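You operate a simulated robot arm through the tools that you are given. There is no shell and no other tool. Be economical: measure what you need, move in short steps, check, and stop when the job is done.

Carry out the task below with a simulated two-armed robot. There is one attempt and no reset: what you move stays moved.

Task
Close up the sieve hatch and get the machine running again.
Fine: shoot the bolt, park the green padlock, isolator on, reset, start; leave it running; hands clear of the machine.

Only the result counts: the job must be done as asked and must still hold three seconds after the hand-in. Knocking over, shifting, dropping, spilling or breaking anything else fails it.

Robot
Two 7-joint arms with two-finger grippers on one trunk, on a base that drives. Base frame: it is fixed to the floor where the robot stands at the start and does not move with it; the origin is under the middle of the robot, x ahead of it, y to its left, z up. Lengths are in m, angles in degrees, forces in N, time in s.
The left shoulder is at the start at [0.078, 0.151, 0.888], the right one opposite. With the tool pointing down near the work surface each hand reaches from about 0.1 to 0.74 m from the robot's upright axis, wherever it stands, measured 20 degrees to its own side. Places, roughly: blue key [1.25, 0, 1.25]; machine isolator [1.2, 0, 1.1]; machine lock park [1.1, -0.1, 1.1]; machine reset button [1.1, -0.1, 0.9]; machine start button [1.1, -0.1, 1]; sieve hatch [0.9, -0.1, 1.1]; sieve hatch bolt [0.9, 0, 0.9]; square sieve [1.25, -0.5, 1]. Payload 2.54 kg a hand.
Tool frame (each hand has its own): the origin (TCP) lies between the finger pads and is the grasp point; the fingertips stand 0.03 m ahead of it; z points along the fingers, y is the line along which they close. Largest opening 0.116 m; the body of the gripper starts 0.095 m behind the TCP.
Orientation is that of the tool frame in the base frame, as a unit quaternion [x, y, z, w]. With the fingers straight down and closing along the base's y, the tool's x points along the base's -x, its y along +y and its z along -z.

Tools
- The arms move only by the tool arm_command. It takes "left_series", "right_series" or both (then of equal length, played together; a hand with none holds still); each is a list that holds one entry, the list of rows, each a list of 7 numbers: the turn, a rotation vector about the tool's x, y, z in rad, then the shift along the tool's x, y, z in mm, then the gripper command, from -1 (shut) to 1 (fully open), values between in proportion. In form: [[[ax, ay, az, dx, dy, dz, jaw], ...]]. A call has 1 to 20 rows; each row is the pose to reach, as a shift and turn from the pose commanded when the call began, along the tool's axes at that moment. Rows are played at 5 a second. More than 0.05 m and 8.6 degrees between two rows, or a gripper value outside its range, and nothing of the call is played. Where a pose cannot be reached the arm comes as near as it can. A force on the tool above 40 N (or 10 N above the force at the start of the call, whichever is more), or a blocked arm, ends the call early, and 0.2 s more pass. Each finger travels about 0.072 m/s and halts on what it meets, pressing with about 32 N; the grip force reading is that of the motor and also rises with nothing between the fingers. The clock runs only during rows and for 0.2 s after the last one: add rows that repeat a pose to give the fingers time. It gives the time, the measured TCP pose, the force on the tool (base axes), the opening and the grip force at its end, in the units of the frame above (readings bear some noise), with the torque about the TCP (base axes, N m) and any sound that the robot's microphone picked up.
- Cameras (640 x 400 px; columns grow to the right, rows downward): "scene" is now at [0.1565, -0.0091, 1.0659]; the picture's right is [-0.09, -1.00, 0.00], its down [0.03, -0.00, -1.00] and it looks along [1.00, -0.09, 0.03] (base axes); focal length 250 px, centre (320, 200). "left" rides on the left gripper at [0.069, 0.015, -0.122] in its tool frame; the picture's right is [-0.21, 0.98, 0.00], its down [-0.83, -0.18, -0.53] and it looks along [-0.52, -0.11, 0.85] (tool axes); focal length 251 px, centre (320, 200). "right" rides on the right gripper at [0.069, -0.015, -0.122] in its tool frame; the picture's right is [0.21, 0.98, 0.00], its down [-0.83, 0.18, -0.53] and it looks along [-0.52, 0.11, 0.85] (tool axes); focal length 251 px, centre (320, 200). There is no depth. A picture from a camera that has moved, and an enlarged one, comes with that camera's place and axes in the base frame and with its lens.
- capture(camera): a new picture of that camera. No time passes.
- lift_body(by): slides the trunk up (or, below 0, down) by that many m; the arms and the scene camera ride with it, the base frame stays. It gives what a move gives, with no picture.
- drive_base(legs): drives the robot by 1 to 6 legs, each [ahead, left, turn to the left] in m, m and degrees, along the robot's own axes; the way and the turn of a leg run together, so that a leg with both is an arc; at most 1.5 m and 180 degrees a leg. The arms and the cameras ride along, it lands a little off, and it stops where it bumps. It gives what a move gives.
- pan_tilt(pan, tilt): turns the head with the scene camera to pan (to the left, within 80 degrees either way) and tilt (down, from -29 to 69), counted from straight ahead of the robot. It gives what a move gives.
- zoom(camera, box): a new picture of the part [left, top, right, bottom] of that camera's present view, enlarged. No time passes.
- close_job(): hands the job in; it is judged then, once.

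Work in short steps. Places have to be worked out from the pictures, the camera data and where the tool is seen: move nearer, look again, correct. Check each grasp and each placing, and mend what went wrong. You have 120 turns and 108 pictures in all, those below and enlarged ones among them. Open the grippers and draw the arms clear of the work before you hand the job in, unless the task says otherwise; then end with one line.

The tools are called after "Request:" as a command line: name --argument value ..., lists and objects as JSON in quotes. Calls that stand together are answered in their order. arm_command: Moves the arms, as the interface text tells. Its arguments: {"type":"object","properties":{"left_series":{"type":"array"},"right_series":{"type":"array"}},"required":[]} The other tools are called the same way: lift_body (by) slides the trunk up or down; drive_base (legs) drives the base; pan_tilt (pan, tilt) turns the head that bears the scene camera; capture (camera) takes a picture; zoom (camera, box) takes an enlarged picture of a part of a camera's view; close_job () hands the job in.

At the start:

```text
t: 0.0
left_eef_pos: [0.3962, 0.0974, 0.9999]
left_orientation: [0.0, 1.0, -0.001, 0.0]
left_ft_force: [-0.6, -0.4, -0.6]
left_wrist_torque: [0.01, 0.03, 0.0]
left_width: 0.1159
left_gripper_force: 0.0
right_eef_pos: [0.3782, -0.15, 1.0]
right_orientation: [0.0, 1.0, 0.0, 0.0]
right_ft_force: [0.1, 0.6, 0.5]
right_wrist_torque: [0.04, 0.04, 0.01]
right_width: 0.1161
right_gripper_force: 0.1
trunk travel left (down, up): [-0.125, 0.164]
robot x, y, heading: [0.0026, -0.0001, -0.1]
head pan, tilt: [-5.2, -1.5]
```

scene: 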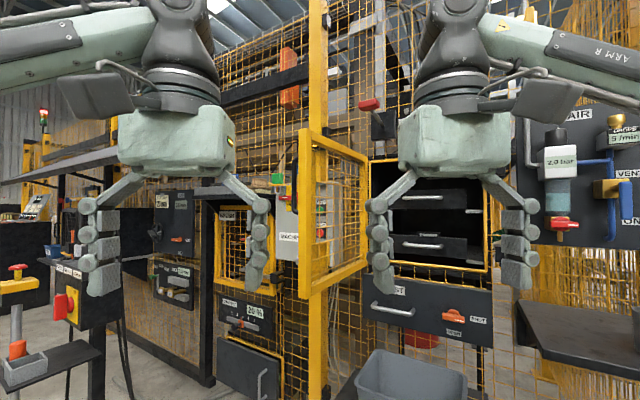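
right: 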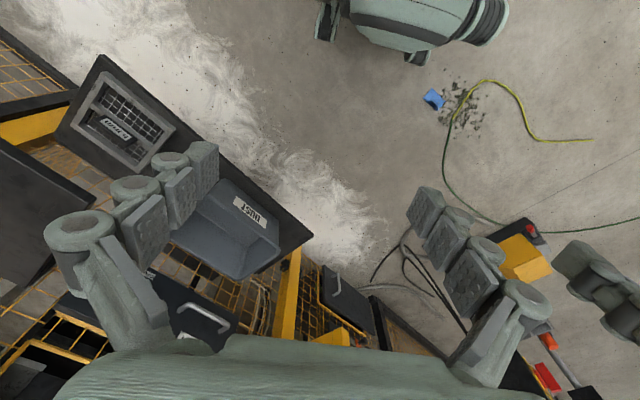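
left: 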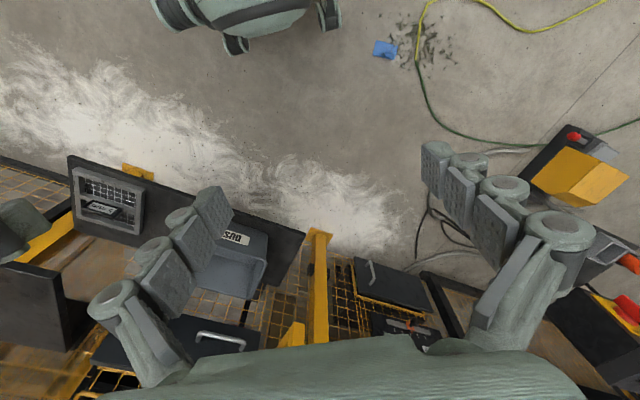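

The sieve hatch (yellow mesh door) seems to stand open in front of the machine. I zoom in on the middle of the view for details.

Request:
zoom --camera "scene" --box '[200, 100, 400, 225]'

Request:
zoom --camera "scene" --box '[340, 150, 520, 350]'

Request:
zoom --camera "scene" --box '[180, 190, 360, 400]'

```text
3.20 times, centred on (300, 162) of scene
camera zoom: at [0.1565, -0.0091, 1.0659], right [-0.09, -1.0, 0.0], down [0.03, 0.0, -1.0], along [1.0, -0.09, 0.03], focal length 800 px, centre (384, 320)
```

zoom: 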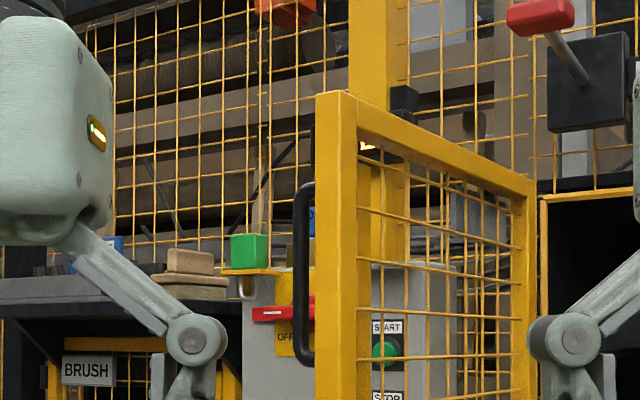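

```text
2.00 times, centred on (430, 250) of scene
camera zoom: at [0.1565, -0.0091, 1.0659], right [-0.09, -1.0, 0.0], down [0.03, 0.0, -1.0], along [1.0, -0.09, 0.03], focal length 500 px, centre (100, 100)
```

zoom: 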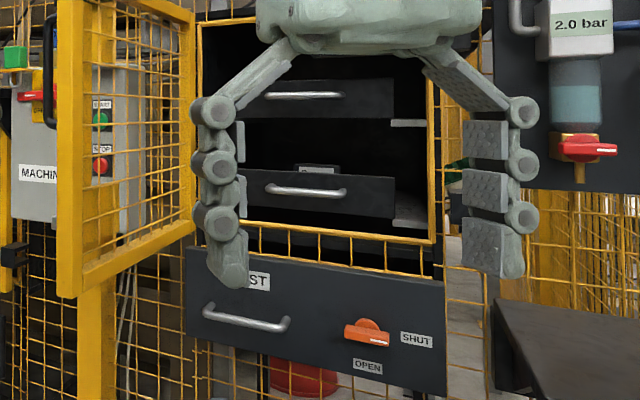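

```text
1.90 times, centred on (270, 295) of scene
camera zoom: at [0.1565, -0.0091, 1.0659], right [-0.09, -1.0, 0.0], down [0.03, 0.0, -1.0], along [1.0, -0.09, 0.03], focal length 476 px, centre (415, 19)
```

zoom: 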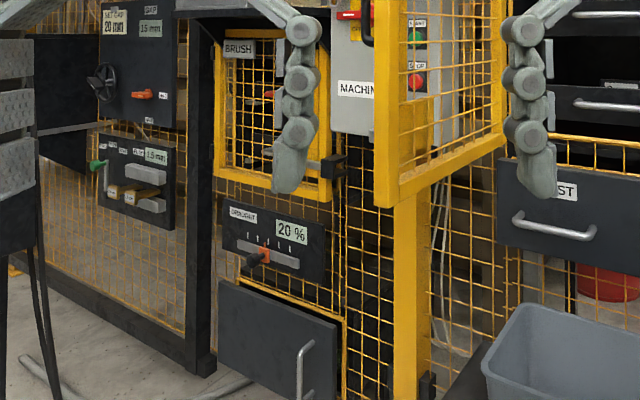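

The hands block the view; I spread them apart sideways in the free air near the robot, then look again.

Request:
arm_command --left_series '[[[0, 0, 0, 0, 30, 0, 1], [0, 0, 0, 0, 60, 0, 1], [0, 0, 0, 0, 90, 0, 1], [0, 0, 0, 0, 120, 0, 1], [0, 0, 0, 0, 120, 0, 1]]]' --right_series '[[[0, 0, 0, 0, -40, 0, 1], [0, 0, 0, 0, -80, 0, 1], [0, 0, 0, 0, -120, 0, 1], [0, 0, 0, 0, -160, 0, 1], [0, 0, 0, 0, -180, 0, 1]]]'

Request:
capture --camera "scene"

Request:
zoom --camera "scene" --box '[220, 120, 380, 220]'

Request:
zoom --camera "scene" --box '[220, 200, 380, 300]'

Request:
zoom --camera "scene" --box '[350, 140, 510, 240]'

```text
t: 1.2
left_eef_pos: [0.3953, 0.2167, 0.9998]
left_orientation: [0.001, 1.0, -0.001, 0.0]
left_ft_force: [-0.4, -0.1, 0.5]
left_wrist_torque: [-0.04, 0.01, 0.01]
left_width: 0.116
left_gripper_force: 0.2
right_eef_pos: [0.3778, -0.3291, 0.9998]
right_orientation: [0.0, 1.0, 0.0, 0.001]
right_ft_force: [-0.5, -0.1, 1.0]
right_wrist_torque: [-0.02, 0.0, 0.0]
right_width: 0.1159
right_gripper_force: 0.0
trunk travel left (down, up): [-0.125, 0.164]
robot x, y, heading: [0.001, 0.0028, -0.0]
head pan, tilt: [-5.2, -1.5]
```

```text
101 pictures are left
camera scene: at [0.1564, -0.0092, 1.0659], right [-0.09, -1.0, 0.0], down [0.03, 0.0, -1.0], along [1.0, -0.09, 0.03], focal length 250 px, centre (320, 200)
```

scene: 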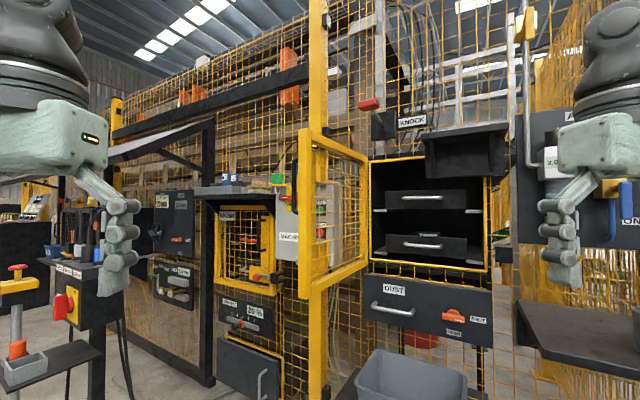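

```text
4.00 times, centred on (300, 170) of scene
camera zoom: at [0.1564, -0.0092, 1.0659], right [-0.09, -1.0, 0.0], down [0.03, 0.0, -1.0], along [1.0, -0.09, 0.03], focal length 1000 px, centre (400, 320)
```

zoom: 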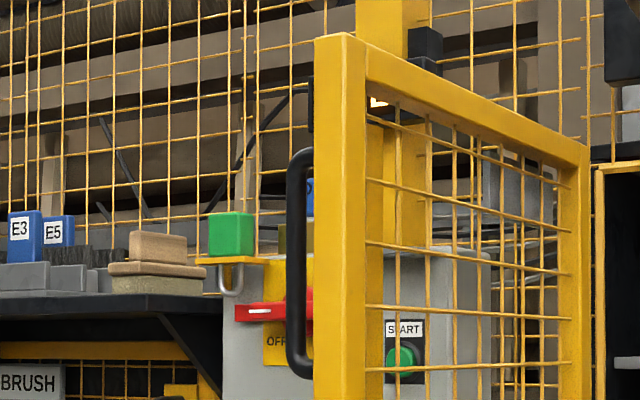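

```text
4.00 times, centred on (300, 250) of scene
camera zoom: at [0.1564, -0.0092, 1.0659], right [-0.09, -1.0, 0.0], down [0.03, 0.0, -1.0], along [1.0, -0.09, 0.03], focal length 1000 px, centre (400, 0)
```

zoom: 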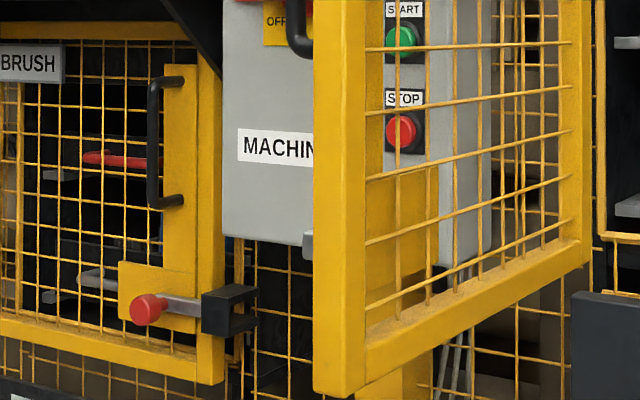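

```text
4.00 times, centred on (430, 190) of scene
camera zoom: at [0.1564, -0.0092, 1.0659], right [-0.09, -1.0, 0.0], down [0.03, 0.0, -1.0], along [1.0, -0.09, 0.03], focal length 1000 px, centre (-120, 240)
```

zoom: 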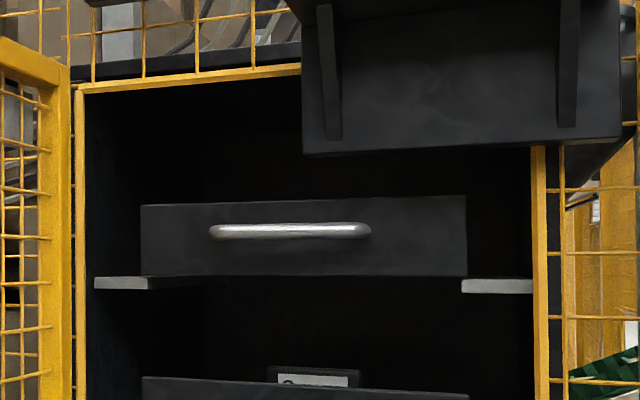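

The hatch is hinged on the left of the opening and stands open toward me and to the left; the panel lies behind it. I tilt the head to see the floor and clearances.

Request:
pan_tilt --pan 0 --tilt 45

Request:
capture --camera "scene"

```text
t: 2.3
left_eef_pos: [0.395, 0.2177, 0.9984]
left_orientation: [0.0, 1.0, 0.0, -0.001]
left_ft_force: [0.8, -0.8, 0.5]
left_wrist_torque: [-0.01, -0.01, 0.0]
left_width: 0.1158
left_gripper_force: 0.0
right_eef_pos: [0.3785, -0.3287, 0.9992]
right_orientation: [0.0, 1.0, 0.0, 0.0]
right_ft_force: [0.6, -0.3, 0.3]
right_wrist_torque: [0.0, -0.03, 0.0]
right_width: 0.1158
right_gripper_force: 0.2
trunk travel left (down, up): [-0.125, 0.164]
robot x, y, heading: [0.0037, -0.0001, 0.0]
head pan, tilt: [0.0, 45.0]
```

```text
97 pictures are left
camera scene: at [0.1488, -0.001, 0.9927], right [0.0, -1.0, 0.0], down [-0.71, 0.0, -0.71], along [0.71, 0.0, -0.71], focal length 250 px, centre (320, 200)
```

scene: 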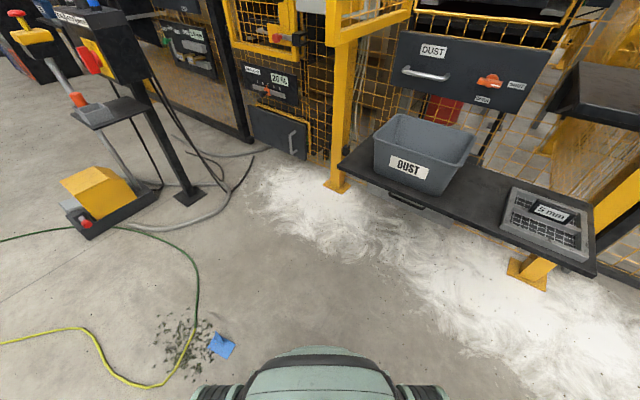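

The floor ahead is clear; the sieve wing runs obliquely (hinge near x 1.2, y −0.3). I drive a little ahead and left, and look at the panel from there.

Request:
drive_base --legs '[[0.15, 0.25, 0]]'

Request:
pan_tilt --pan -15 --tilt 5

Request:
capture --camera "scene"

```text
t: 5.4
left_eef_pos: [0.5463, 0.4675, 0.9998]
left_orientation: [0.0, 1.0, 0.001, 0.0]
left_ft_force: [0.6, -0.5, 0.1]
left_wrist_torque: [-0.04, 0.05, 0.0]
left_width: 0.1159
left_gripper_force: 0.1
right_eef_pos: [0.5289, -0.0794, 0.9999]
right_orientation: [0.001, 1.0, 0.0, 0.0]
right_ft_force: [0.1, -0.6, 0.1]
right_wrist_torque: [0.0, 0.03, -0.01]
right_width: 0.1162
right_gripper_force: 0.0
trunk travel left (down, up): [-0.125, 0.164]
robot x, y, heading: [0.1498, 0.2489, -0.0]
head pan, tilt: [0.0, 45.0]
```

```text
t: 6.4
left_eef_pos: [0.5454, 0.4676, 0.9997]
left_orientation: [0.001, 1.0, 0.0, 0.0]
left_ft_force: [-1.5, -0.4, -0.4]
left_wrist_torque: [0.0, 0.02, -0.03]
left_width: 0.1161
left_gripper_force: 0.0
right_eef_pos: [0.528, -0.0806, 1.0002]
right_orientation: [0.002, 1.0, 0.0, 0.0]
right_ft_force: [0.0, -1.2, 0.5]
right_wrist_torque: [0.0, 0.0, -0.01]
right_width: 0.116
right_gripper_force: 0.0
trunk travel left (down, up): [-0.125, 0.164]
robot x, y, heading: [0.1517, 0.2515, -0.2]
head pan, tilt: [-15.0, 5.0]
```

```text
96 pictures are left
camera scene: at [0.307, 0.2257, 1.0556], right [-0.26, -0.97, 0.0], down [-0.08, 0.02, -1.0], along [0.96, -0.26, -0.09], focal length 250 px, centre (320, 200)
```

scene: 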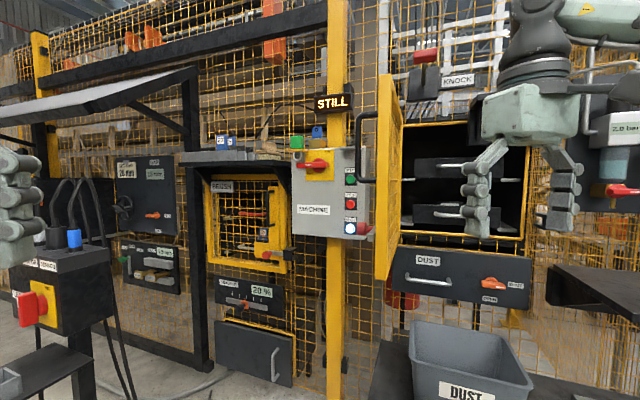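

Now the panel is visible. I zoom in on the panel and the door.

Request:
zoom --camera "scene" --box '[270, 80, 400, 180]'

Request:
zoom --camera "scene" --box '[290, 180, 420, 290]'

Request:
zoom --camera "scene" --box '[390, 100, 560, 310]'

```text
4.00 times, centred on (335, 130) of scene
camera zoom: at [0.307, 0.2257, 1.0556], right [-0.26, -0.97, 0.0], down [-0.08, 0.02, -1.0], along [0.96, -0.26, -0.09], focal length 1000 px, centre (260, 480)
```

zoom: 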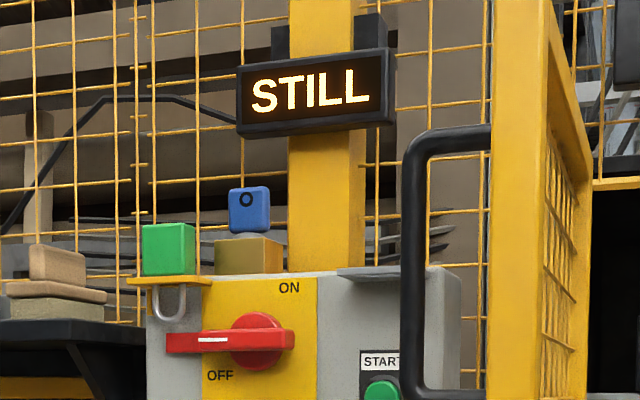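

```text
3.64 times, centred on (355, 235) of scene
camera zoom: at [0.307, 0.2257, 1.0556], right [-0.26, -0.97, 0.0], down [-0.08, 0.02, -1.0], along [0.96, -0.26, -0.09], focal length 909 px, centre (193, 73)
```

zoom: 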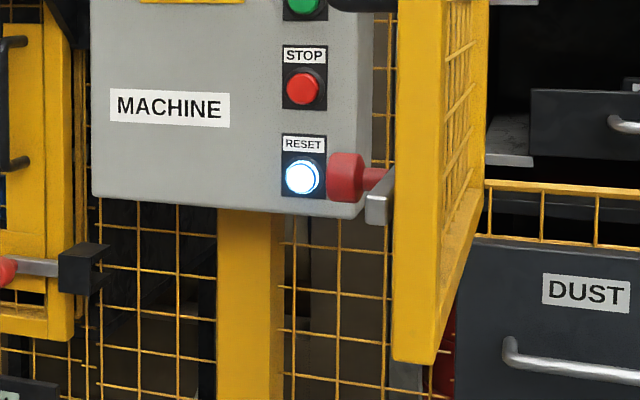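

```text
1.90 times, centred on (475, 205) of scene
camera zoom: at [0.307, 0.2257, 1.0556], right [-0.26, -0.97, 0.0], down [-0.08, 0.02, -1.0], along [0.96, -0.26, -0.09], focal length 476 px, centre (25, 190)
```

zoom: 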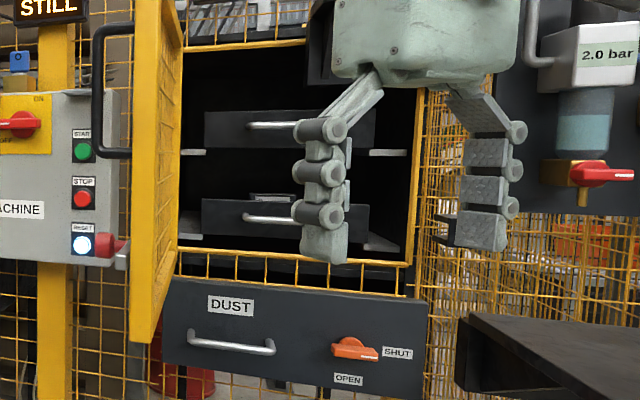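

Estimates: door free edge ≈(0.75,−0.01), bottom z 0.855, hinge ≈(1.05,−0.25), handle bar ≈(0.785,0.015) z 1.05–1.18, closed direction ≈233°. I pitch the right hand to horizontal while moving it to the handle's left side.

Request:
arm_command --right_series '[[[0, -0.14, 0, -8, 18, -9, -1], [0, -0.28, 0, -16, 36, -18, -1], [0, -0.42, 0, -24, 54, -27, -1], [0, -0.56, 0, -32, 72, -36, -1], [0, -0.7, 0, -40, 90, -45, -1], [0, -0.84, 0, -48, 108, -54, -1], [0, -0.98, 0, -56, 126, -63, -1], [0, -1.12, 0, -64, 144, -72, -1], [0, -1.26, 0, -72, 162, -81, -1], [0, -1.4, 0, -80, 180, -90, -1], [0, -1.5, 0, -88, 200, -100, -1], [0, -1.5708, 0, -92, 210, -110, -1], [0, -1.5708, 0, -92, 210, -110, -1]]]'

Request:
capture --camera "scene"

```text
t: 9.2
left_eef_pos: [0.5469, 0.4662, 0.9999]
left_orientation: [0.001, 1.0, 0.0, 0.0]
left_ft_force: [0.0, -0.1, 0.0]
left_wrist_torque: [0.0, -0.02, 0.01]
left_width: 0.1159
left_gripper_force: 0.2
right_eef_pos: [0.6211, 0.1325, 1.1084]
right_orientation: [0.001, 0.706, 0.0, 0.708]
right_ft_force: [0.0, 0.4, -0.3]
right_wrist_torque: [0.01, -0.02, -0.01]
right_width: 0.0
right_gripper_force: 28.5
trunk travel left (down, up): [-0.125, 0.164]
robot x, y, heading: [0.1493, 0.2484, -0.2]
head pan, tilt: [-15.0, 5.0]
```

```text
92 pictures are left
camera scene: at [0.3069, 0.2257, 1.0557], right [-0.26, -0.97, 0.0], down [-0.08, 0.02, -1.0], along [0.96, -0.26, -0.09], focal length 250 px, centre (320, 200)
```

scene: 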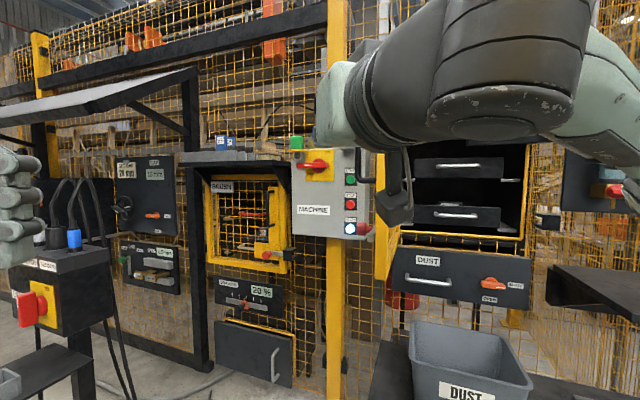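

Pitch succeeded. Check with the wrist camera where the handle is relative to the fingers.

Request:
capture --camera "right"

```text
91 pictures are left
camera right: at [0.4997, 0.1157, 1.0394], right [0.0, 0.98, -0.21], down [-0.53, 0.18, 0.83], along [0.85, 0.11, 0.52], focal length 251 px, centre (320, 200)
```

right: 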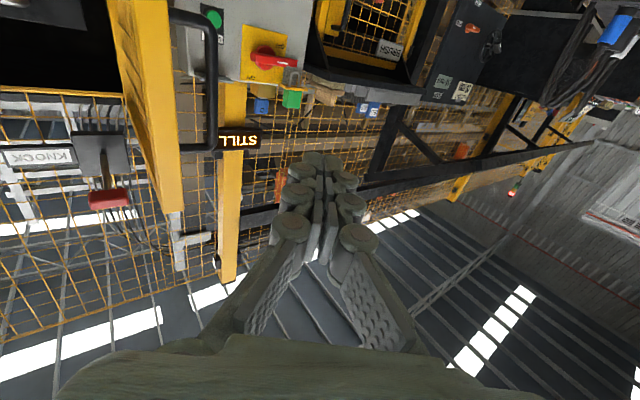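

Handle bar triangulates to ≈(0.793, 0.010), z≈1.1. I yaw the hand −37° and bring the closed fingers to the outside of the bar, short of contact.

Request:
arm_command --right_series '[[[0.13, 0, 0, 0, -2, 30, -1], [0.26, 0, 0, 0, -4, 60, -1], [0.39, 0, 0, 0, -6, 90, -1], [0.52, 0, 0, 0, -10, 120, -1], [0.646, 0, 0, 0, -15, 160, -1], [0.646, 0, 0, 0, -20, 175, -1], [0.646, 0, 0, 0, -20, 175, -1]]]'

Request:
capture --camera "right"

Request:
capture --camera "scene"

```text
t: 10.8
left_eef_pos: [0.5458, 0.4672, 0.9997]
left_orientation: [0.001, 1.0, 0.0, 0.0]
left_ft_force: [0.4, 1.0, -1.1]
left_wrist_torque: [-0.02, 0.02, 0.02]
left_width: 0.116
left_gripper_force: 0.0
right_eef_pos: [0.7947, 0.1106, 1.1092]
right_orientation: [0.226, 0.67, -0.225, 0.67]
right_ft_force: [-0.1, 0.2, -0.3]
right_wrist_torque: [0.01, 0.03, 0.01]
right_width: 0.0
right_gripper_force: 28.4
trunk travel left (down, up): [-0.125, 0.164]
robot x, y, heading: [0.1559, 0.249, -0.1]
head pan, tilt: [-15.0, 5.0]
```

```text
90 pictures are left
camera right: at [0.6895, 0.17, 1.0393], right [0.59, 0.78, -0.21], down [-0.32, 0.47, 0.83], along [0.74, -0.42, 0.52], focal length 251 px, centre (320, 200)
```

right: 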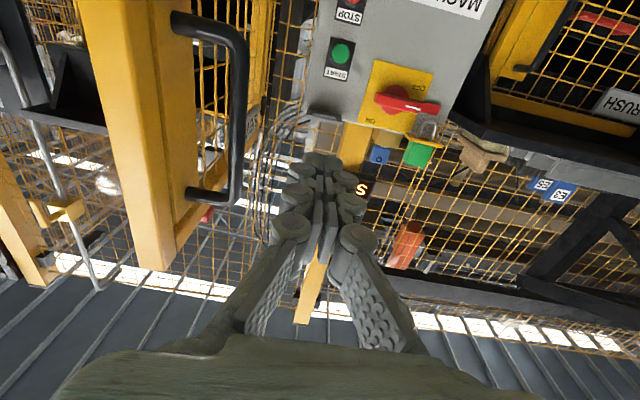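

```text
89 pictures are left
camera scene: at [0.3069, 0.2256, 1.0557], right [-0.26, -0.97, 0.0], down [-0.08, 0.02, -1.0], along [0.96, -0.26, -0.09], focal length 250 px, centre (320, 200)
```

scene: 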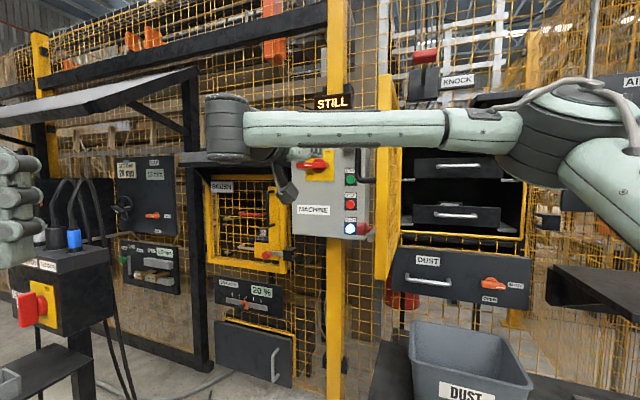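

The fingers are outside the bar with a clear gap. I advance and sweep sideways to contact and start the door swinging, following its arc.

Request:
arm_command --right_series '[[[0, 0, 0, 0, -10, 25, -1], [0, 0, 0, 0, -35, 48, -1], [0, 0, 0, 0, -57, 49, -1], [0, 0, 0, 0, -75, 47, -1], [0, 0, 0, 0, -90, 45, -1], [0, 0, 0, 0, -112, 45, -1], [0, 0, 0, 0, -134, 46, -1], [0, 0, 0, 0, -155, 47, -1]]]'

Request:
capture --camera "scene"

Request:
capture --camera "right"

```text
t: 12.6
left_eef_pos: [0.5466, 0.4669, 1.0002]
left_orientation: [0.0, 1.0, 0.0, 0.0]
left_ft_force: [0.3, 0.3, 0.0]
left_wrist_torque: [0.01, 0.03, 0.01]
left_width: 0.1159
left_gripper_force: 0.1
right_eef_pos: [0.7385, -0.043, 1.11]
right_orientation: [0.225, 0.67, -0.224, 0.671]
right_ft_force: [0.5, 0.0, 0.1]
right_wrist_torque: [0.0, 0.0, -0.01]
right_width: 0.0
right_gripper_force: 28.7
trunk travel left (down, up): [-0.125, 0.164]
robot x, y, heading: [0.1509, 0.2508, -0.0]
head pan, tilt: [-15.0, 5.0]
```

```text
88 pictures are left
camera scene: at [0.3069, 0.2255, 1.0557], right [-0.26, -0.97, 0.0], down [-0.08, 0.02, -1.0], along [0.96, -0.26, -0.09], focal length 250 px, centre (320, 200)
```

scene: 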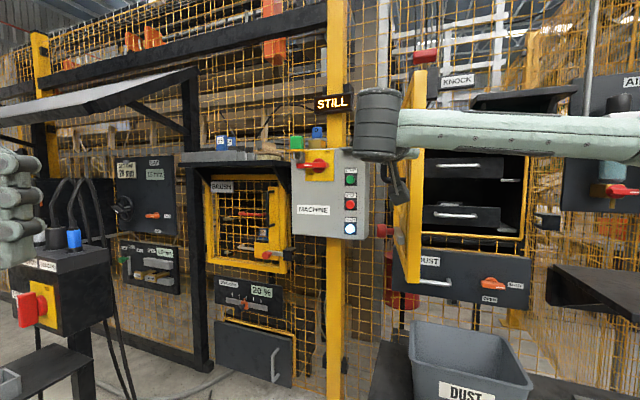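

```text
87 pictures are left
camera right: at [0.6329, 0.0181, 1.04], right [0.59, 0.78, -0.21], down [-0.32, 0.47, 0.83], along [0.74, -0.42, 0.52], focal length 251 px, centre (320, 200)
```

right: 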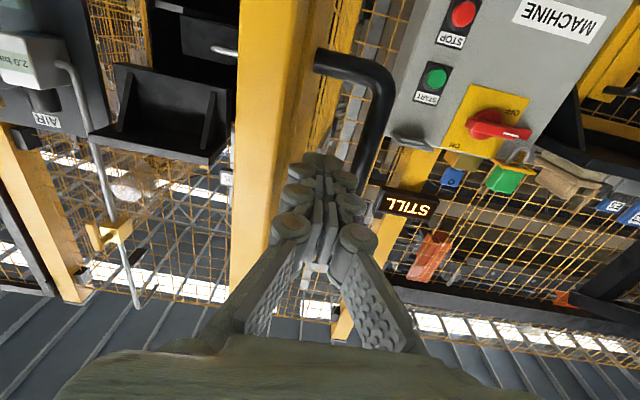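

The door is moving. I zoom to see whether the fingers are inside the handle loop or outside it.

Request:
zoom --camera "right" --box '[230, 30, 430, 280]'

Request:
zoom --camera "scene" --box '[330, 60, 490, 290]'

```text
1.60 times, centred on (330, 155) of right
camera zoom: at [0.6329, 0.0181, 1.04], right [0.59, 0.78, -0.21], down [-0.32, 0.47, 0.83], along [0.74, -0.42, 0.52], focal length 402 px, centre (304, 272)
```

zoom: 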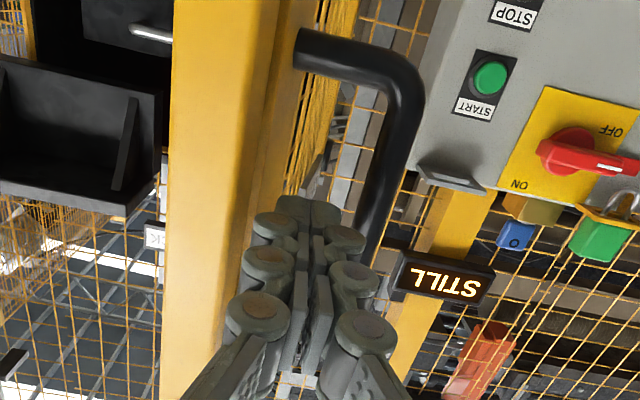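

```text
1.74 times, centred on (410, 175) of scene
camera zoom: at [0.3069, 0.2255, 1.0557], right [-0.26, -0.97, 0.0], down [-0.08, 0.02, -1.0], along [0.96, -0.26, -0.09], focal length 435 px, centre (164, 244)
```

zoom: 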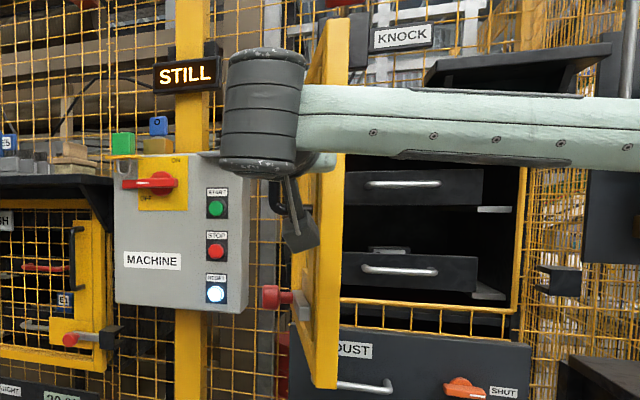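

The fingers press on the post just short of the handle bar (bar ≈5 cm in from the free edge). I continue the arc to about door angle 190°, keeping slightly back from the handle loop.

Request:
arm_command --right_series '[[[0, 0, 0, 0, -20, -8, -1], [0, 0, 0, 0, -42, -4, -1], [0, 0, 0, 0, -64, 3, -1], [0, 0, 0, 0, -84, 9, -1], [0, 0, 0, 0, -104, 16, -1], [0, 0, 0, 0, -124, 23, -1], [0, 0, 0, 0, -142, 32, -1], [0, 0, 0, 0, -160, 42, -1], [0, 0, 0, 0, -179, 53, -1], [0, 0, 0, 0, -196, 66, -1], [0, 0, 0, 0, -212, 79, -1], [0, 0, 0, 0, -228, 93, -1]]]'

Request:
capture --camera "scene"

Request:
capture --camera "right"

```text
t: 15.2
left_eef_pos: [0.5474, 0.4671, 1.0004]
left_orientation: [0.0, 1.0, 0.0, 0.0]
left_ft_force: [-0.5, 0.3, 0.6]
left_wrist_torque: [-0.01, -0.02, 0.03]
left_width: 0.1163
left_gripper_force: 0.2
right_eef_pos: [0.6753, -0.2812, 1.1102]
right_orientation: [0.225, 0.67, -0.225, 0.67]
right_ft_force: [-0.9, -0.3, 0.5]
right_wrist_torque: [-0.01, -0.04, -0.01]
right_width: 0.0
right_gripper_force: 28.7
trunk travel left (down, up): [-0.125, 0.164]
robot x, y, heading: [0.1501, 0.2522, 0.0]
head pan, tilt: [-15.0, 5.0]
```

```text
84 pictures are left
camera scene: at [0.3069, 0.2256, 1.0557], right [-0.26, -0.97, 0.0], down [-0.08, 0.02, -1.0], along [0.96, -0.26, -0.09], focal length 250 px, centre (320, 200)
```

scene: 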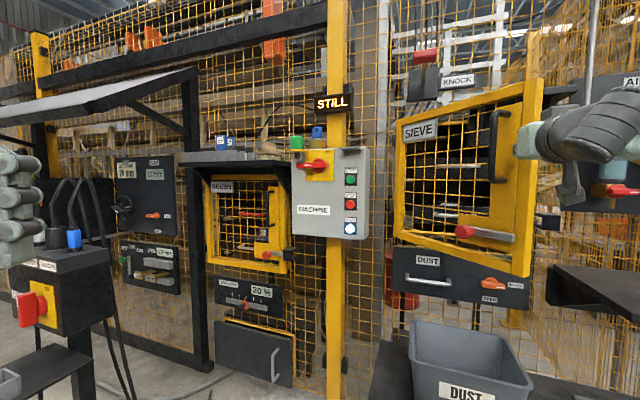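

```text
83 pictures are left
camera right: at [0.5692, -0.2189, 1.0403], right [0.59, 0.78, -0.21], down [-0.32, 0.47, 0.83], along [0.74, -0.42, 0.52], focal length 251 px, centre (320, 200)
```

right: 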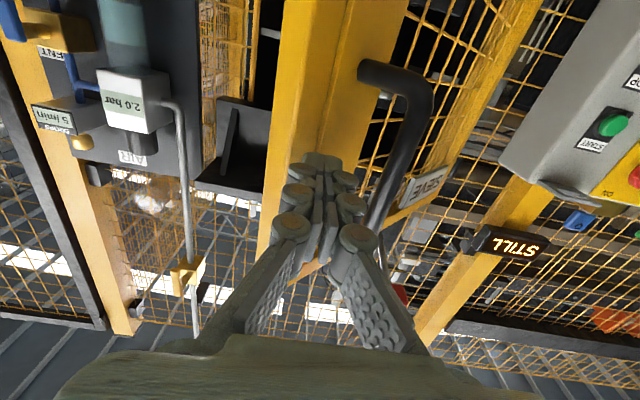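

The door is ~50° from closed. Before continuing I check the black hood right of the hatch for clearance.

Request:
zoom --camera "scene" --box '[390, 40, 630, 190]'

Request:
zoom --camera "right" --box '[80, 40, 400, 240]'

```text
2.67 times, centred on (510, 115) of scene
camera zoom: at [0.3069, 0.2256, 1.0557], right [-0.26, -0.97, 0.0], down [-0.08, 0.02, -1.0], along [0.96, -0.26, -0.09], focal length 666 px, centre (-187, 427)
```

zoom: 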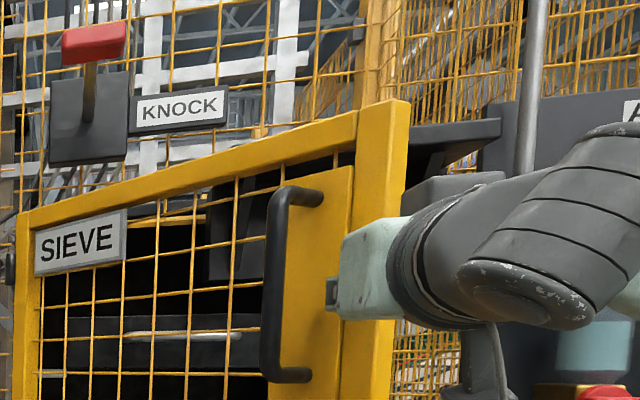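

```text
2.00 times, centred on (240, 140) of right
camera zoom: at [0.5692, -0.2189, 1.0403], right [0.59, 0.78, -0.21], down [-0.32, 0.47, 0.83], along [0.74, -0.42, 0.52], focal length 503 px, centre (480, 320)
```

zoom: 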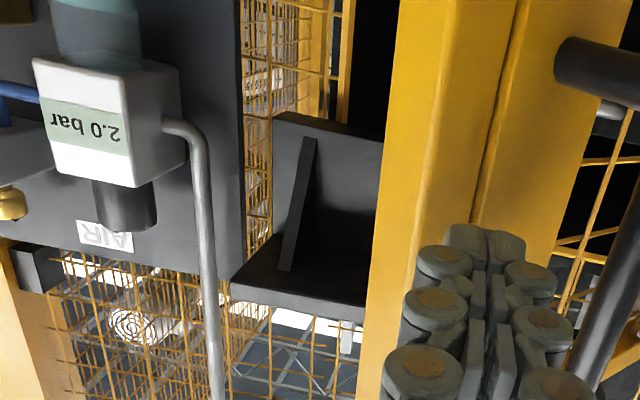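

The hood's shelf sits at z≈1.28, above the door top, so it clears. I push on along the arc to about 215°.

Request:
arm_command --right_series '[[[0, 0, 0, 0, -14, 16, -1], [0, 0, 0, 0, -28, 32, -1], [0, 0, 0, 0, -41, 48, -1], [0, 0, 0, 0, -53, 66, -1], [0, 0, 0, 0, -64, 84, -1], [0, 0, 0, 0, -74, 101, -1], [0, 0, 0, 0, -82, 120, -1], [0, 0, 0, 0, -88, 135, -1]]]'

Request:
capture --camera "scene"

```text
t: 17.0
left_eef_pos: [0.5475, 0.467, 1.0005]
left_orientation: [0.001, 1.0, 0.0, 0.0]
left_ft_force: [0.1, -0.9, 0.4]
left_wrist_torque: [0.02, 0.02, -0.01]
left_width: 0.1161
left_gripper_force: 0.0
right_eef_pos: [0.7313, -0.4325, 1.111]
right_orientation: [0.227, 0.669, -0.227, 0.67]
right_ft_force: [0.1, 0.8, 0.3]
right_wrist_torque: [0.05, -0.03, -0.01]
right_width: 0.0001
right_gripper_force: 28.9
trunk travel left (down, up): [-0.125, 0.164]
robot x, y, heading: [0.1521, 0.2509, -0.2]
head pan, tilt: [-15.0, 5.0]
```

```text
80 pictures are left
camera scene: at [0.307, 0.2256, 1.0556], right [-0.26, -0.97, 0.0], down [-0.08, 0.02, -1.0], along [0.96, -0.26, -0.09], focal length 250 px, centre (320, 200)
```

scene: 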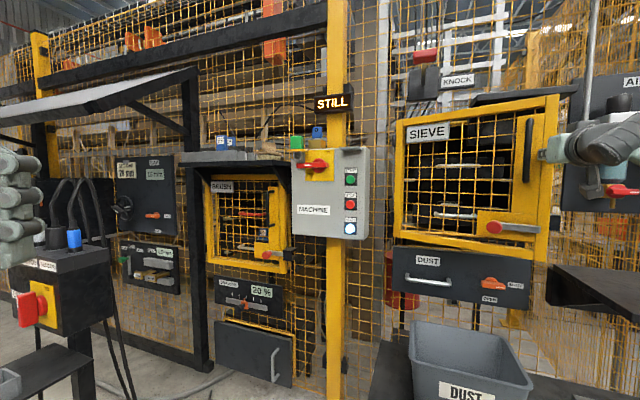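

The door is nearly closed. I push the rest in finer steps until it seats.

Request:
arm_command --right_series '[[[0, 0, 0, 0, -8, 25, -1], [0, 0, 0, 0, -14, 50, -1], [0, 0, 0, 0, -19, 75, -1], [0, 0, 0, 0, -22, 90, -1], [0, 0, 0, 0, -23, 100, -1], [0, 0, 0, 0, -24, 106, -1], [0, 0, 0, 0, -24, 112, -1], [0, 0, 0, 0, -24, 118, -1], [0, 0, 0, 0, -24, 124, -1], [0, 0, 0, 0, -24, 130, -1]]]'

Request:
capture --camera "scene"

Request:
capture --camera "right"

```text
t: 19.2
left_eef_pos: [0.5462, 0.4659, 1.0005]
left_orientation: [0.001, 1.0, 0.0, 0.001]
left_ft_force: [-0.2, 0.9, -0.9]
left_wrist_torque: [-0.02, -0.05, 0.0]
left_width: 0.1159
left_gripper_force: 0.1
right_eef_pos: [0.8196, -0.5295, 1.1101]
right_orientation: [0.226, 0.67, -0.225, 0.67]
right_ft_force: [-0.4, 0.6, -0.4]
right_wrist_torque: [0.02, -0.02, 0.0]
right_width: 0.0
right_gripper_force: 28.4
trunk travel left (down, up): [-0.125, 0.164]
robot x, y, heading: [0.1518, 0.2517, -0.4]
head pan, tilt: [-15.0, 5.0]
```

```text
79 pictures are left
camera scene: at [0.307, 0.2257, 1.0556], right [-0.26, -0.97, 0.0], down [-0.08, 0.02, -1.0], along [0.96, -0.26, -0.09], focal length 250 px, centre (320, 200)
```

scene: 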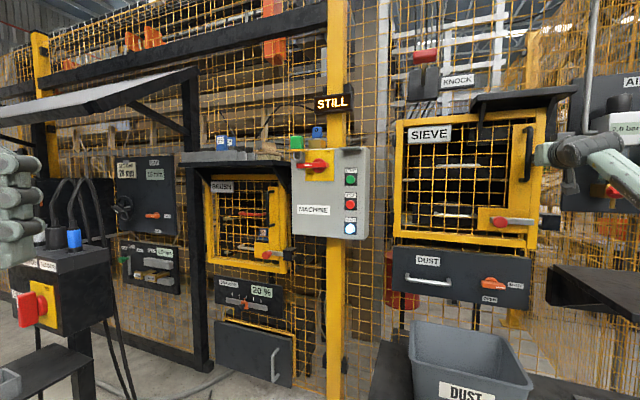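

```text
78 pictures are left
camera right: at [0.7143, -0.4689, 1.0404], right [0.59, 0.78, -0.22], down [-0.32, 0.47, 0.83], along [0.74, -0.42, 0.52], focal length 251 px, centre (320, 200)
```

right: 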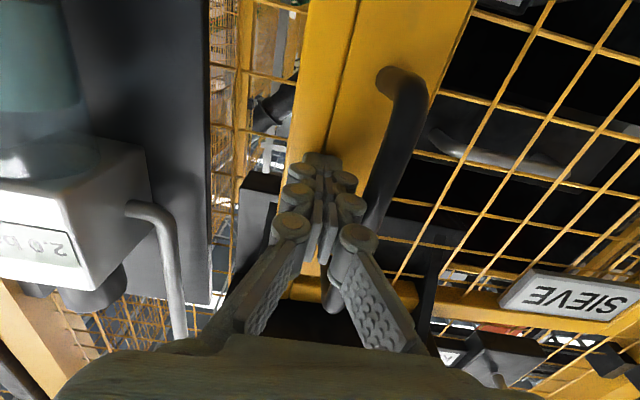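

No seating force yet; I keep pushing along the tool axis in small steps until there is resistance.

Request:
arm_command --right_series '[[[0, 0, 0, 0, 0, 6, -1], [0, 0, 0, 0, 0, 12, -1], [0, 0, 0, 0, 0, 18, -1], [0, 0, 0, 0, 0, 24, -1], [0, 0, 0, 0, 0, 30, -1], [0, 0, 0, 0, 0, 36, -1]]]'

Request:
zoom --camera "scene" --box '[390, 80, 600, 260]'

```text
t: 20.3
left_eef_pos: [0.5448, 0.4676, 1.0003]
left_orientation: [0.002, 1.0, -0.001, 0.001]
left_ft_force: [-0.9, 0.4, 0.2]
left_wrist_torque: [0.0, -0.02, 0.0]
left_width: 0.116
left_gripper_force: 0.0
right_eef_pos: [0.8367, -0.5443, 1.1102]
right_orientation: [0.227, 0.671, -0.226, 0.668]
right_ft_force: [-17.8, 15.3, -6.0]
right_wrist_torque: [-0.01, -0.01, 0.16]
right_width: 0.0062
right_gripper_force: 28.6
trunk travel left (down, up): [-0.125, 0.164]
robot x, y, heading: [0.1524, 0.2492, -0.1]
head pan, tilt: [-15.0, 5.0]
stopped in row 5 (right hand): the force on the tool passed its limit at 51 N (the readings are from after the stop); the commanded pose is now the measured one
```

```text
2.22 times, centred on (495, 170) of scene
camera zoom: at [0.305, 0.2269, 1.0559], right [-0.26, -0.96, 0.0], down [-0.08, 0.02, -1.0], along [0.96, -0.26, -0.09], focal length 555 px, centre (-69, 267)
```

zoom: 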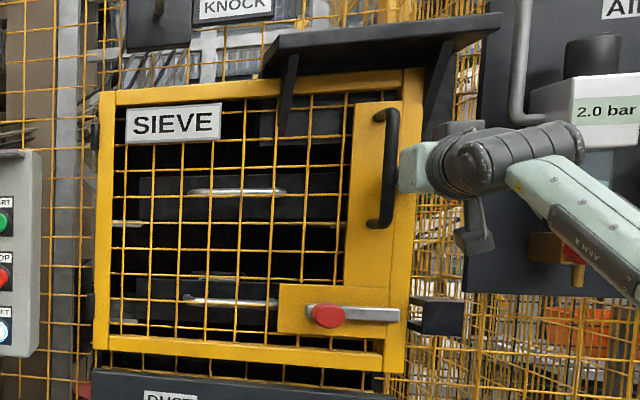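

The door is seated (51 N reaction). The bolt knob is ≈(0.87,−0.467,0.926). I back off, drop to knob height with fingers half open and look.

Request:
arm_command --right_series '[[[0, 0, 0, 0, 0, -45, -1], [0, 0, 0, 0, 0, -90, -1], [0, 0, 0, 40, 20, -110, 0], [0, 0, 0, 80, 40, -110, 0], [0, 0, 0, 120, 60, -110, 0], [0, 0, 0, 160, 81, -110, 0.2], [0, 0, 0, 184, 81, -110, 0.2], [0, 0, 0, 184, 81, -110, 0.2]]]'

Request:
capture --camera "right"

Request:
zoom --camera "scene" --box '[390, 80, 600, 260]'

```text
t: 22.1
left_eef_pos: [0.5459, 0.4655, 0.9997]
left_orientation: [0.0, 1.0, -0.001, 0.0]
left_ft_force: [-0.1, -0.5, 0.0]
left_wrist_torque: [0.04, 0.02, -0.01]
left_width: 0.1161
left_gripper_force: 0.1
right_eef_pos: [0.7993, -0.4225, 0.9444]
right_orientation: [0.223, 0.693, -0.218, 0.65]
right_ft_force: [0.3, 0.4, -5.5]
right_wrist_torque: [-0.26, -0.4, -0.02]
right_width: 0.0696
right_gripper_force: 0.0
right hand out of reach, approached as far as the arm can: row 6, 7, 8
trunk travel left (down, up): [-0.125, 0.164]
robot x, y, heading: [0.1507, 0.2497, -0.5]
head pan, tilt: [-15.0, 5.0]
```

```text
76 pictures are left
camera right: at [0.6896, -0.3617, 0.8824], right [0.57, 0.79, -0.23], down [-0.28, 0.44, 0.85], along [0.78, -0.42, 0.47], focal length 251 px, centre (320, 200)
```

right: 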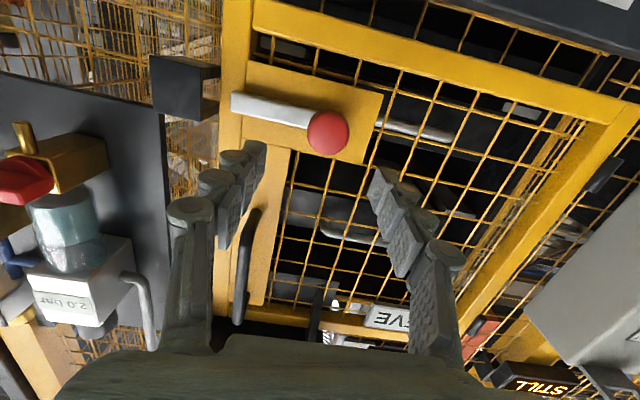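

```text
2.22 times, centred on (495, 170) of scene
camera zoom: at [0.3072, 0.225, 1.0554], right [-0.26, -0.97, 0.0], down [-0.08, 0.02, -1.0], along [0.96, -0.26, -0.09], focal length 555 px, centre (-69, 267)
```

zoom: 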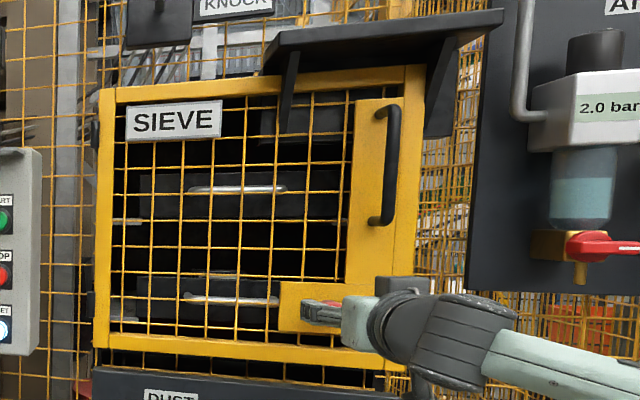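

The arm ran out of reach for the height. I retract the hand back and to the left, then drive the base nearer.

Request:
arm_command --right_series '[[[0, 0, 0, 0, 0, -40, 0], [0, 0, 0, 0, 30, -80, 0], [0, 0, 0, 0, 60, -110, 0], [0, 0, 0, 0, 90, -130, 0], [0, 0, 0, 0, 110, -130, 0]]]'

Request:
drive_base --legs '[[0.08, -0.22, 0]]'

Request:
capture --camera "right"

Request:
capture --camera "scene"

```text
t: 23.3
left_eef_pos: [0.5469, 0.4664, 1.0008]
left_orientation: [0.001, 1.0, 0.001, 0.0]
left_ft_force: [-0.5, -1.0, -0.9]
left_wrist_torque: [0.04, 0.02, -0.02]
left_width: 0.1161
left_gripper_force: 0.3
right_eef_pos: [0.7634, -0.2498, 0.9684]
right_orientation: [0.228, 0.675, -0.225, 0.664]
right_ft_force: [0.3, 0.1, -0.2]
right_wrist_torque: [-0.02, 0.0, -0.01]
right_width: 0.0579
right_gripper_force: 0.1
right hand out of reach, approached as far as the arm can: row 1, 2, 3, 4, 5
trunk travel left (down, up): [-0.125, 0.164]
robot x, y, heading: [0.1476, 0.252, -0.1]
head pan, tilt: [-15.0, 5.0]
```

```text
t: 26.1
left_eef_pos: [0.6247, 0.2434, 0.9989]
left_orientation: [-0.001, 1.0, -0.001, 0.001]
left_ft_force: [0.4, -0.2, -0.6]
left_wrist_torque: [0.02, -0.03, -0.02]
left_width: 0.1161
left_gripper_force: 0.2
right_eef_pos: [0.8449, -0.4729, 0.9685]
right_orientation: [0.227, 0.676, -0.223, 0.665]
right_ft_force: [-0.1, -0.1, 0.0]
right_wrist_torque: [-0.02, 0.02, 0.0]
right_width: 0.0577
right_gripper_force: 0.0
trunk travel left (down, up): [-0.125, 0.164]
robot x, y, heading: [0.2294, 0.0276, -0.2]
head pan, tilt: [-15.0, 5.0]
```

```text
74 pictures are left
camera right: at [0.7386, -0.4114, 0.9007], right [0.59, 0.78, -0.21], down [-0.31, 0.46, 0.83], along [0.75, -0.42, 0.51], focal length 251 px, centre (320, 200)
```

right: 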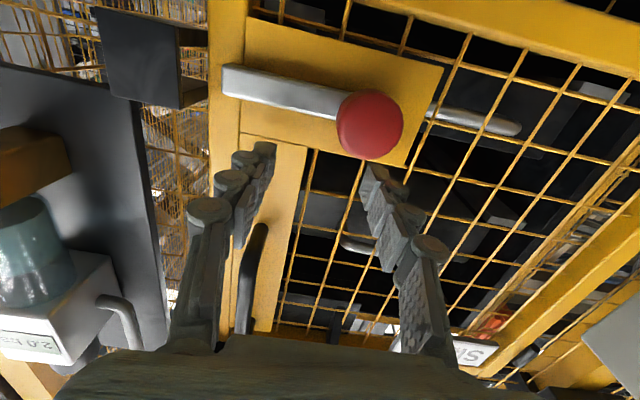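

```text
73 pictures are left
camera scene: at [0.3865, 0.0016, 1.0557], right [-0.26, -0.97, 0.0], down [-0.08, 0.02, -1.0], along [0.96, -0.26, -0.09], focal length 250 px, centre (320, 200)
```

scene: 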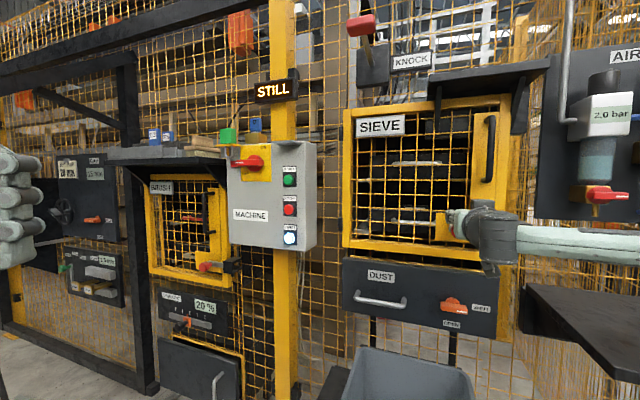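

Reach is better now; the knob re-triangulates to (0.868,−0.466,0.930). I back off, line up with it, then look.

Request:
arm_command --right_series '[[[0, 0, 0, 0, 0, -40, 0.2], [0, 0, 0, 20, 19, -50, 0.2], [0, 0, 0, 38, 19, -50, 0.2], [0, 0, 0, 38, 19, -50, 0.2]]]'

Request:
capture --camera "right"

```text
t: 27.1
left_eef_pos: [0.6256, 0.2442, 0.9999]
left_orientation: [-0.001, 1.0, 0.0, 0.0]
left_ft_force: [-0.2, 0.1, -0.6]
left_wrist_torque: [0.03, -0.02, -0.01]
left_width: 0.1159
left_gripper_force: 0.0
right_eef_pos: [0.8187, -0.42, 0.9421]
right_orientation: [0.229, 0.679, -0.224, 0.661]
right_ft_force: [0.0, 0.2, -0.4]
right_wrist_torque: [0.04, -0.02, 0.03]
right_width: 0.0695
right_gripper_force: 0.0
right hand out of reach, approached as far as the arm can: row 3, 4
trunk travel left (down, up): [-0.125, 0.164]
robot x, y, heading: [0.2317, 0.0255, -0.2]
head pan, tilt: [-15.0, 5.0]
```

```text
72 pictures are left
camera right: at [0.7124, -0.3588, 0.8757], right [0.59, 0.78, -0.22], down [-0.3, 0.46, 0.84], along [0.75, -0.43, 0.5], focal length 251 px, centre (320, 200)
```

right: 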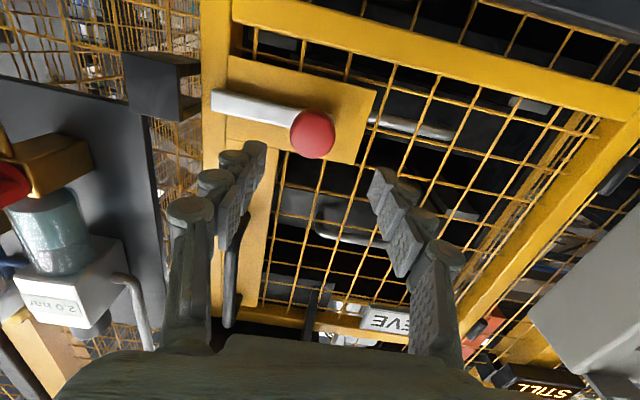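

The arm is at its limit downward at this trunk height, so I lower the trunk 6 cm.

Request:
lift_body --by -0.06

Request:
arm_command --right_series '[[[0, 0, 0, -20, 0, 0, 0.2], [0, 0, 0, -45, 0, 0, 0.2], [0, 0, 0, -45, 0, 0, 0.2]]]'

Request:
capture --camera "right"

```text
t: 28.1
left_eef_pos: [0.6247, 0.2442, 0.9394]
left_orientation: [0.0, 1.0, 0.0, 0.0]
left_ft_force: [-0.6, -0.7, 0.2]
left_wrist_torque: [0.01, -0.03, 0.01]
left_width: 0.116
left_gripper_force: 0.1
right_eef_pos: [0.8189, -0.4215, 0.8822]
right_orientation: [0.229, 0.678, -0.223, 0.662]
right_ft_force: [0.6, 0.6, -0.6]
right_wrist_torque: [0.0, 0.02, 0.01]
right_width: 0.0698
right_gripper_force: 0.0
trunk travel left (down, up): [-0.065, 0.224]
robot x, y, heading: [0.2297, 0.0293, -0.0]
head pan, tilt: [-15.0, 5.0]
```

```text
t: 28.9
left_eef_pos: [0.6245, 0.2434, 0.9399]
left_orientation: [-0.001, 1.0, 0.001, 0.0]
left_ft_force: [-0.4, 0.5, 0.1]
left_wrist_torque: [0.01, -0.02, -0.03]
left_width: 0.1158
left_gripper_force: 0.1
right_eef_pos: [0.8214, -0.4232, 0.9282]
right_orientation: [0.229, 0.679, -0.224, 0.661]
right_ft_force: [0.1, -0.5, 0.7]
right_wrist_torque: [-0.04, 0.0, 0.01]
right_width: 0.0696
right_gripper_force: 0.1
trunk travel left (down, up): [-0.065, 0.224]
robot x, y, heading: [0.2277, 0.0242, -0.1]
head pan, tilt: [-15.0, 5.0]
```

```text
71 pictures are left
camera right: at [0.7141, -0.3607, 0.8613], right [0.59, 0.78, -0.22], down [-0.3, 0.46, 0.84], along [0.75, -0.43, 0.5], focal length 251 px, centre (320, 200)
```

right: 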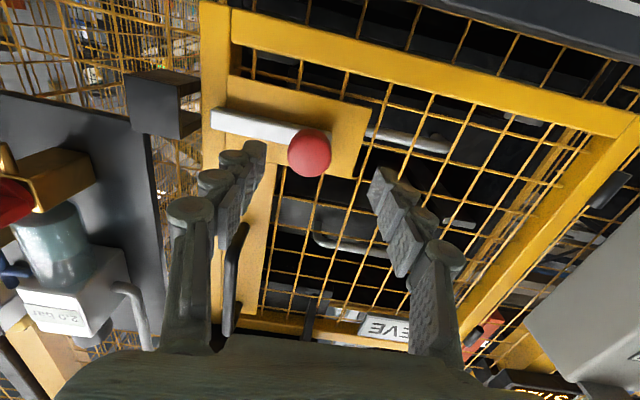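

Knob lies 63 mm ahead and 6 mm to the right of the TCP. I advance around it and close.

Request:
arm_command --right_series '[[[0, 0, 0, -2, -6, 20, 0.2], [0, 0, 0, -3, -6, 40, 0.2], [0, 0, 0, -3, -6, 52, 0.2], [0, 0, 0, -3, -6, 52, 0.2]]]'

Request:
capture --camera "right"

```text
t: 29.9
left_eef_pos: [0.6255, 0.2441, 0.9398]
left_orientation: [0.0, 1.0, 0.0, 0.001]
left_ft_force: [-0.4, 0.3, -0.5]
left_wrist_torque: [0.01, 0.01, -0.03]
left_width: 0.1161
left_gripper_force: 0.0
right_eef_pos: [0.859, -0.4584, 0.9295]
right_orientation: [0.229, 0.678, -0.224, 0.662]
right_ft_force: [-0.4, 0.9, 0.4]
right_wrist_torque: [0.01, -0.03, -0.04]
right_width: 0.0694
right_gripper_force: 0.1
trunk travel left (down, up): [-0.065, 0.224]
robot x, y, heading: [0.2309, 0.0242, 0.0]
head pan, tilt: [-15.0, 5.0]
```

```text
70 pictures are left
camera right: at [0.7516, -0.3969, 0.8617], right [0.59, 0.78, -0.22], down [-0.3, 0.46, 0.84], along [0.75, -0.43, 0.5], focal length 251 px, centre (320, 200)
```

right: 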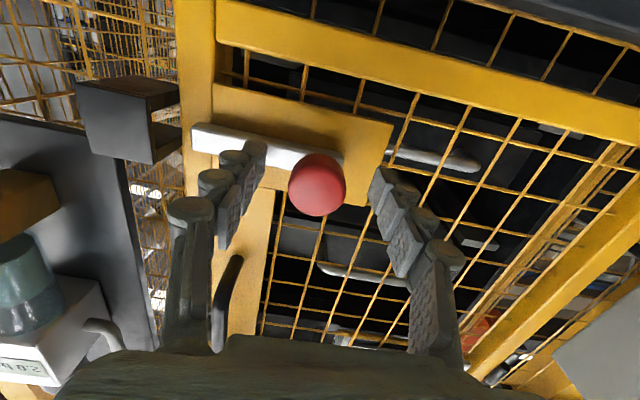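

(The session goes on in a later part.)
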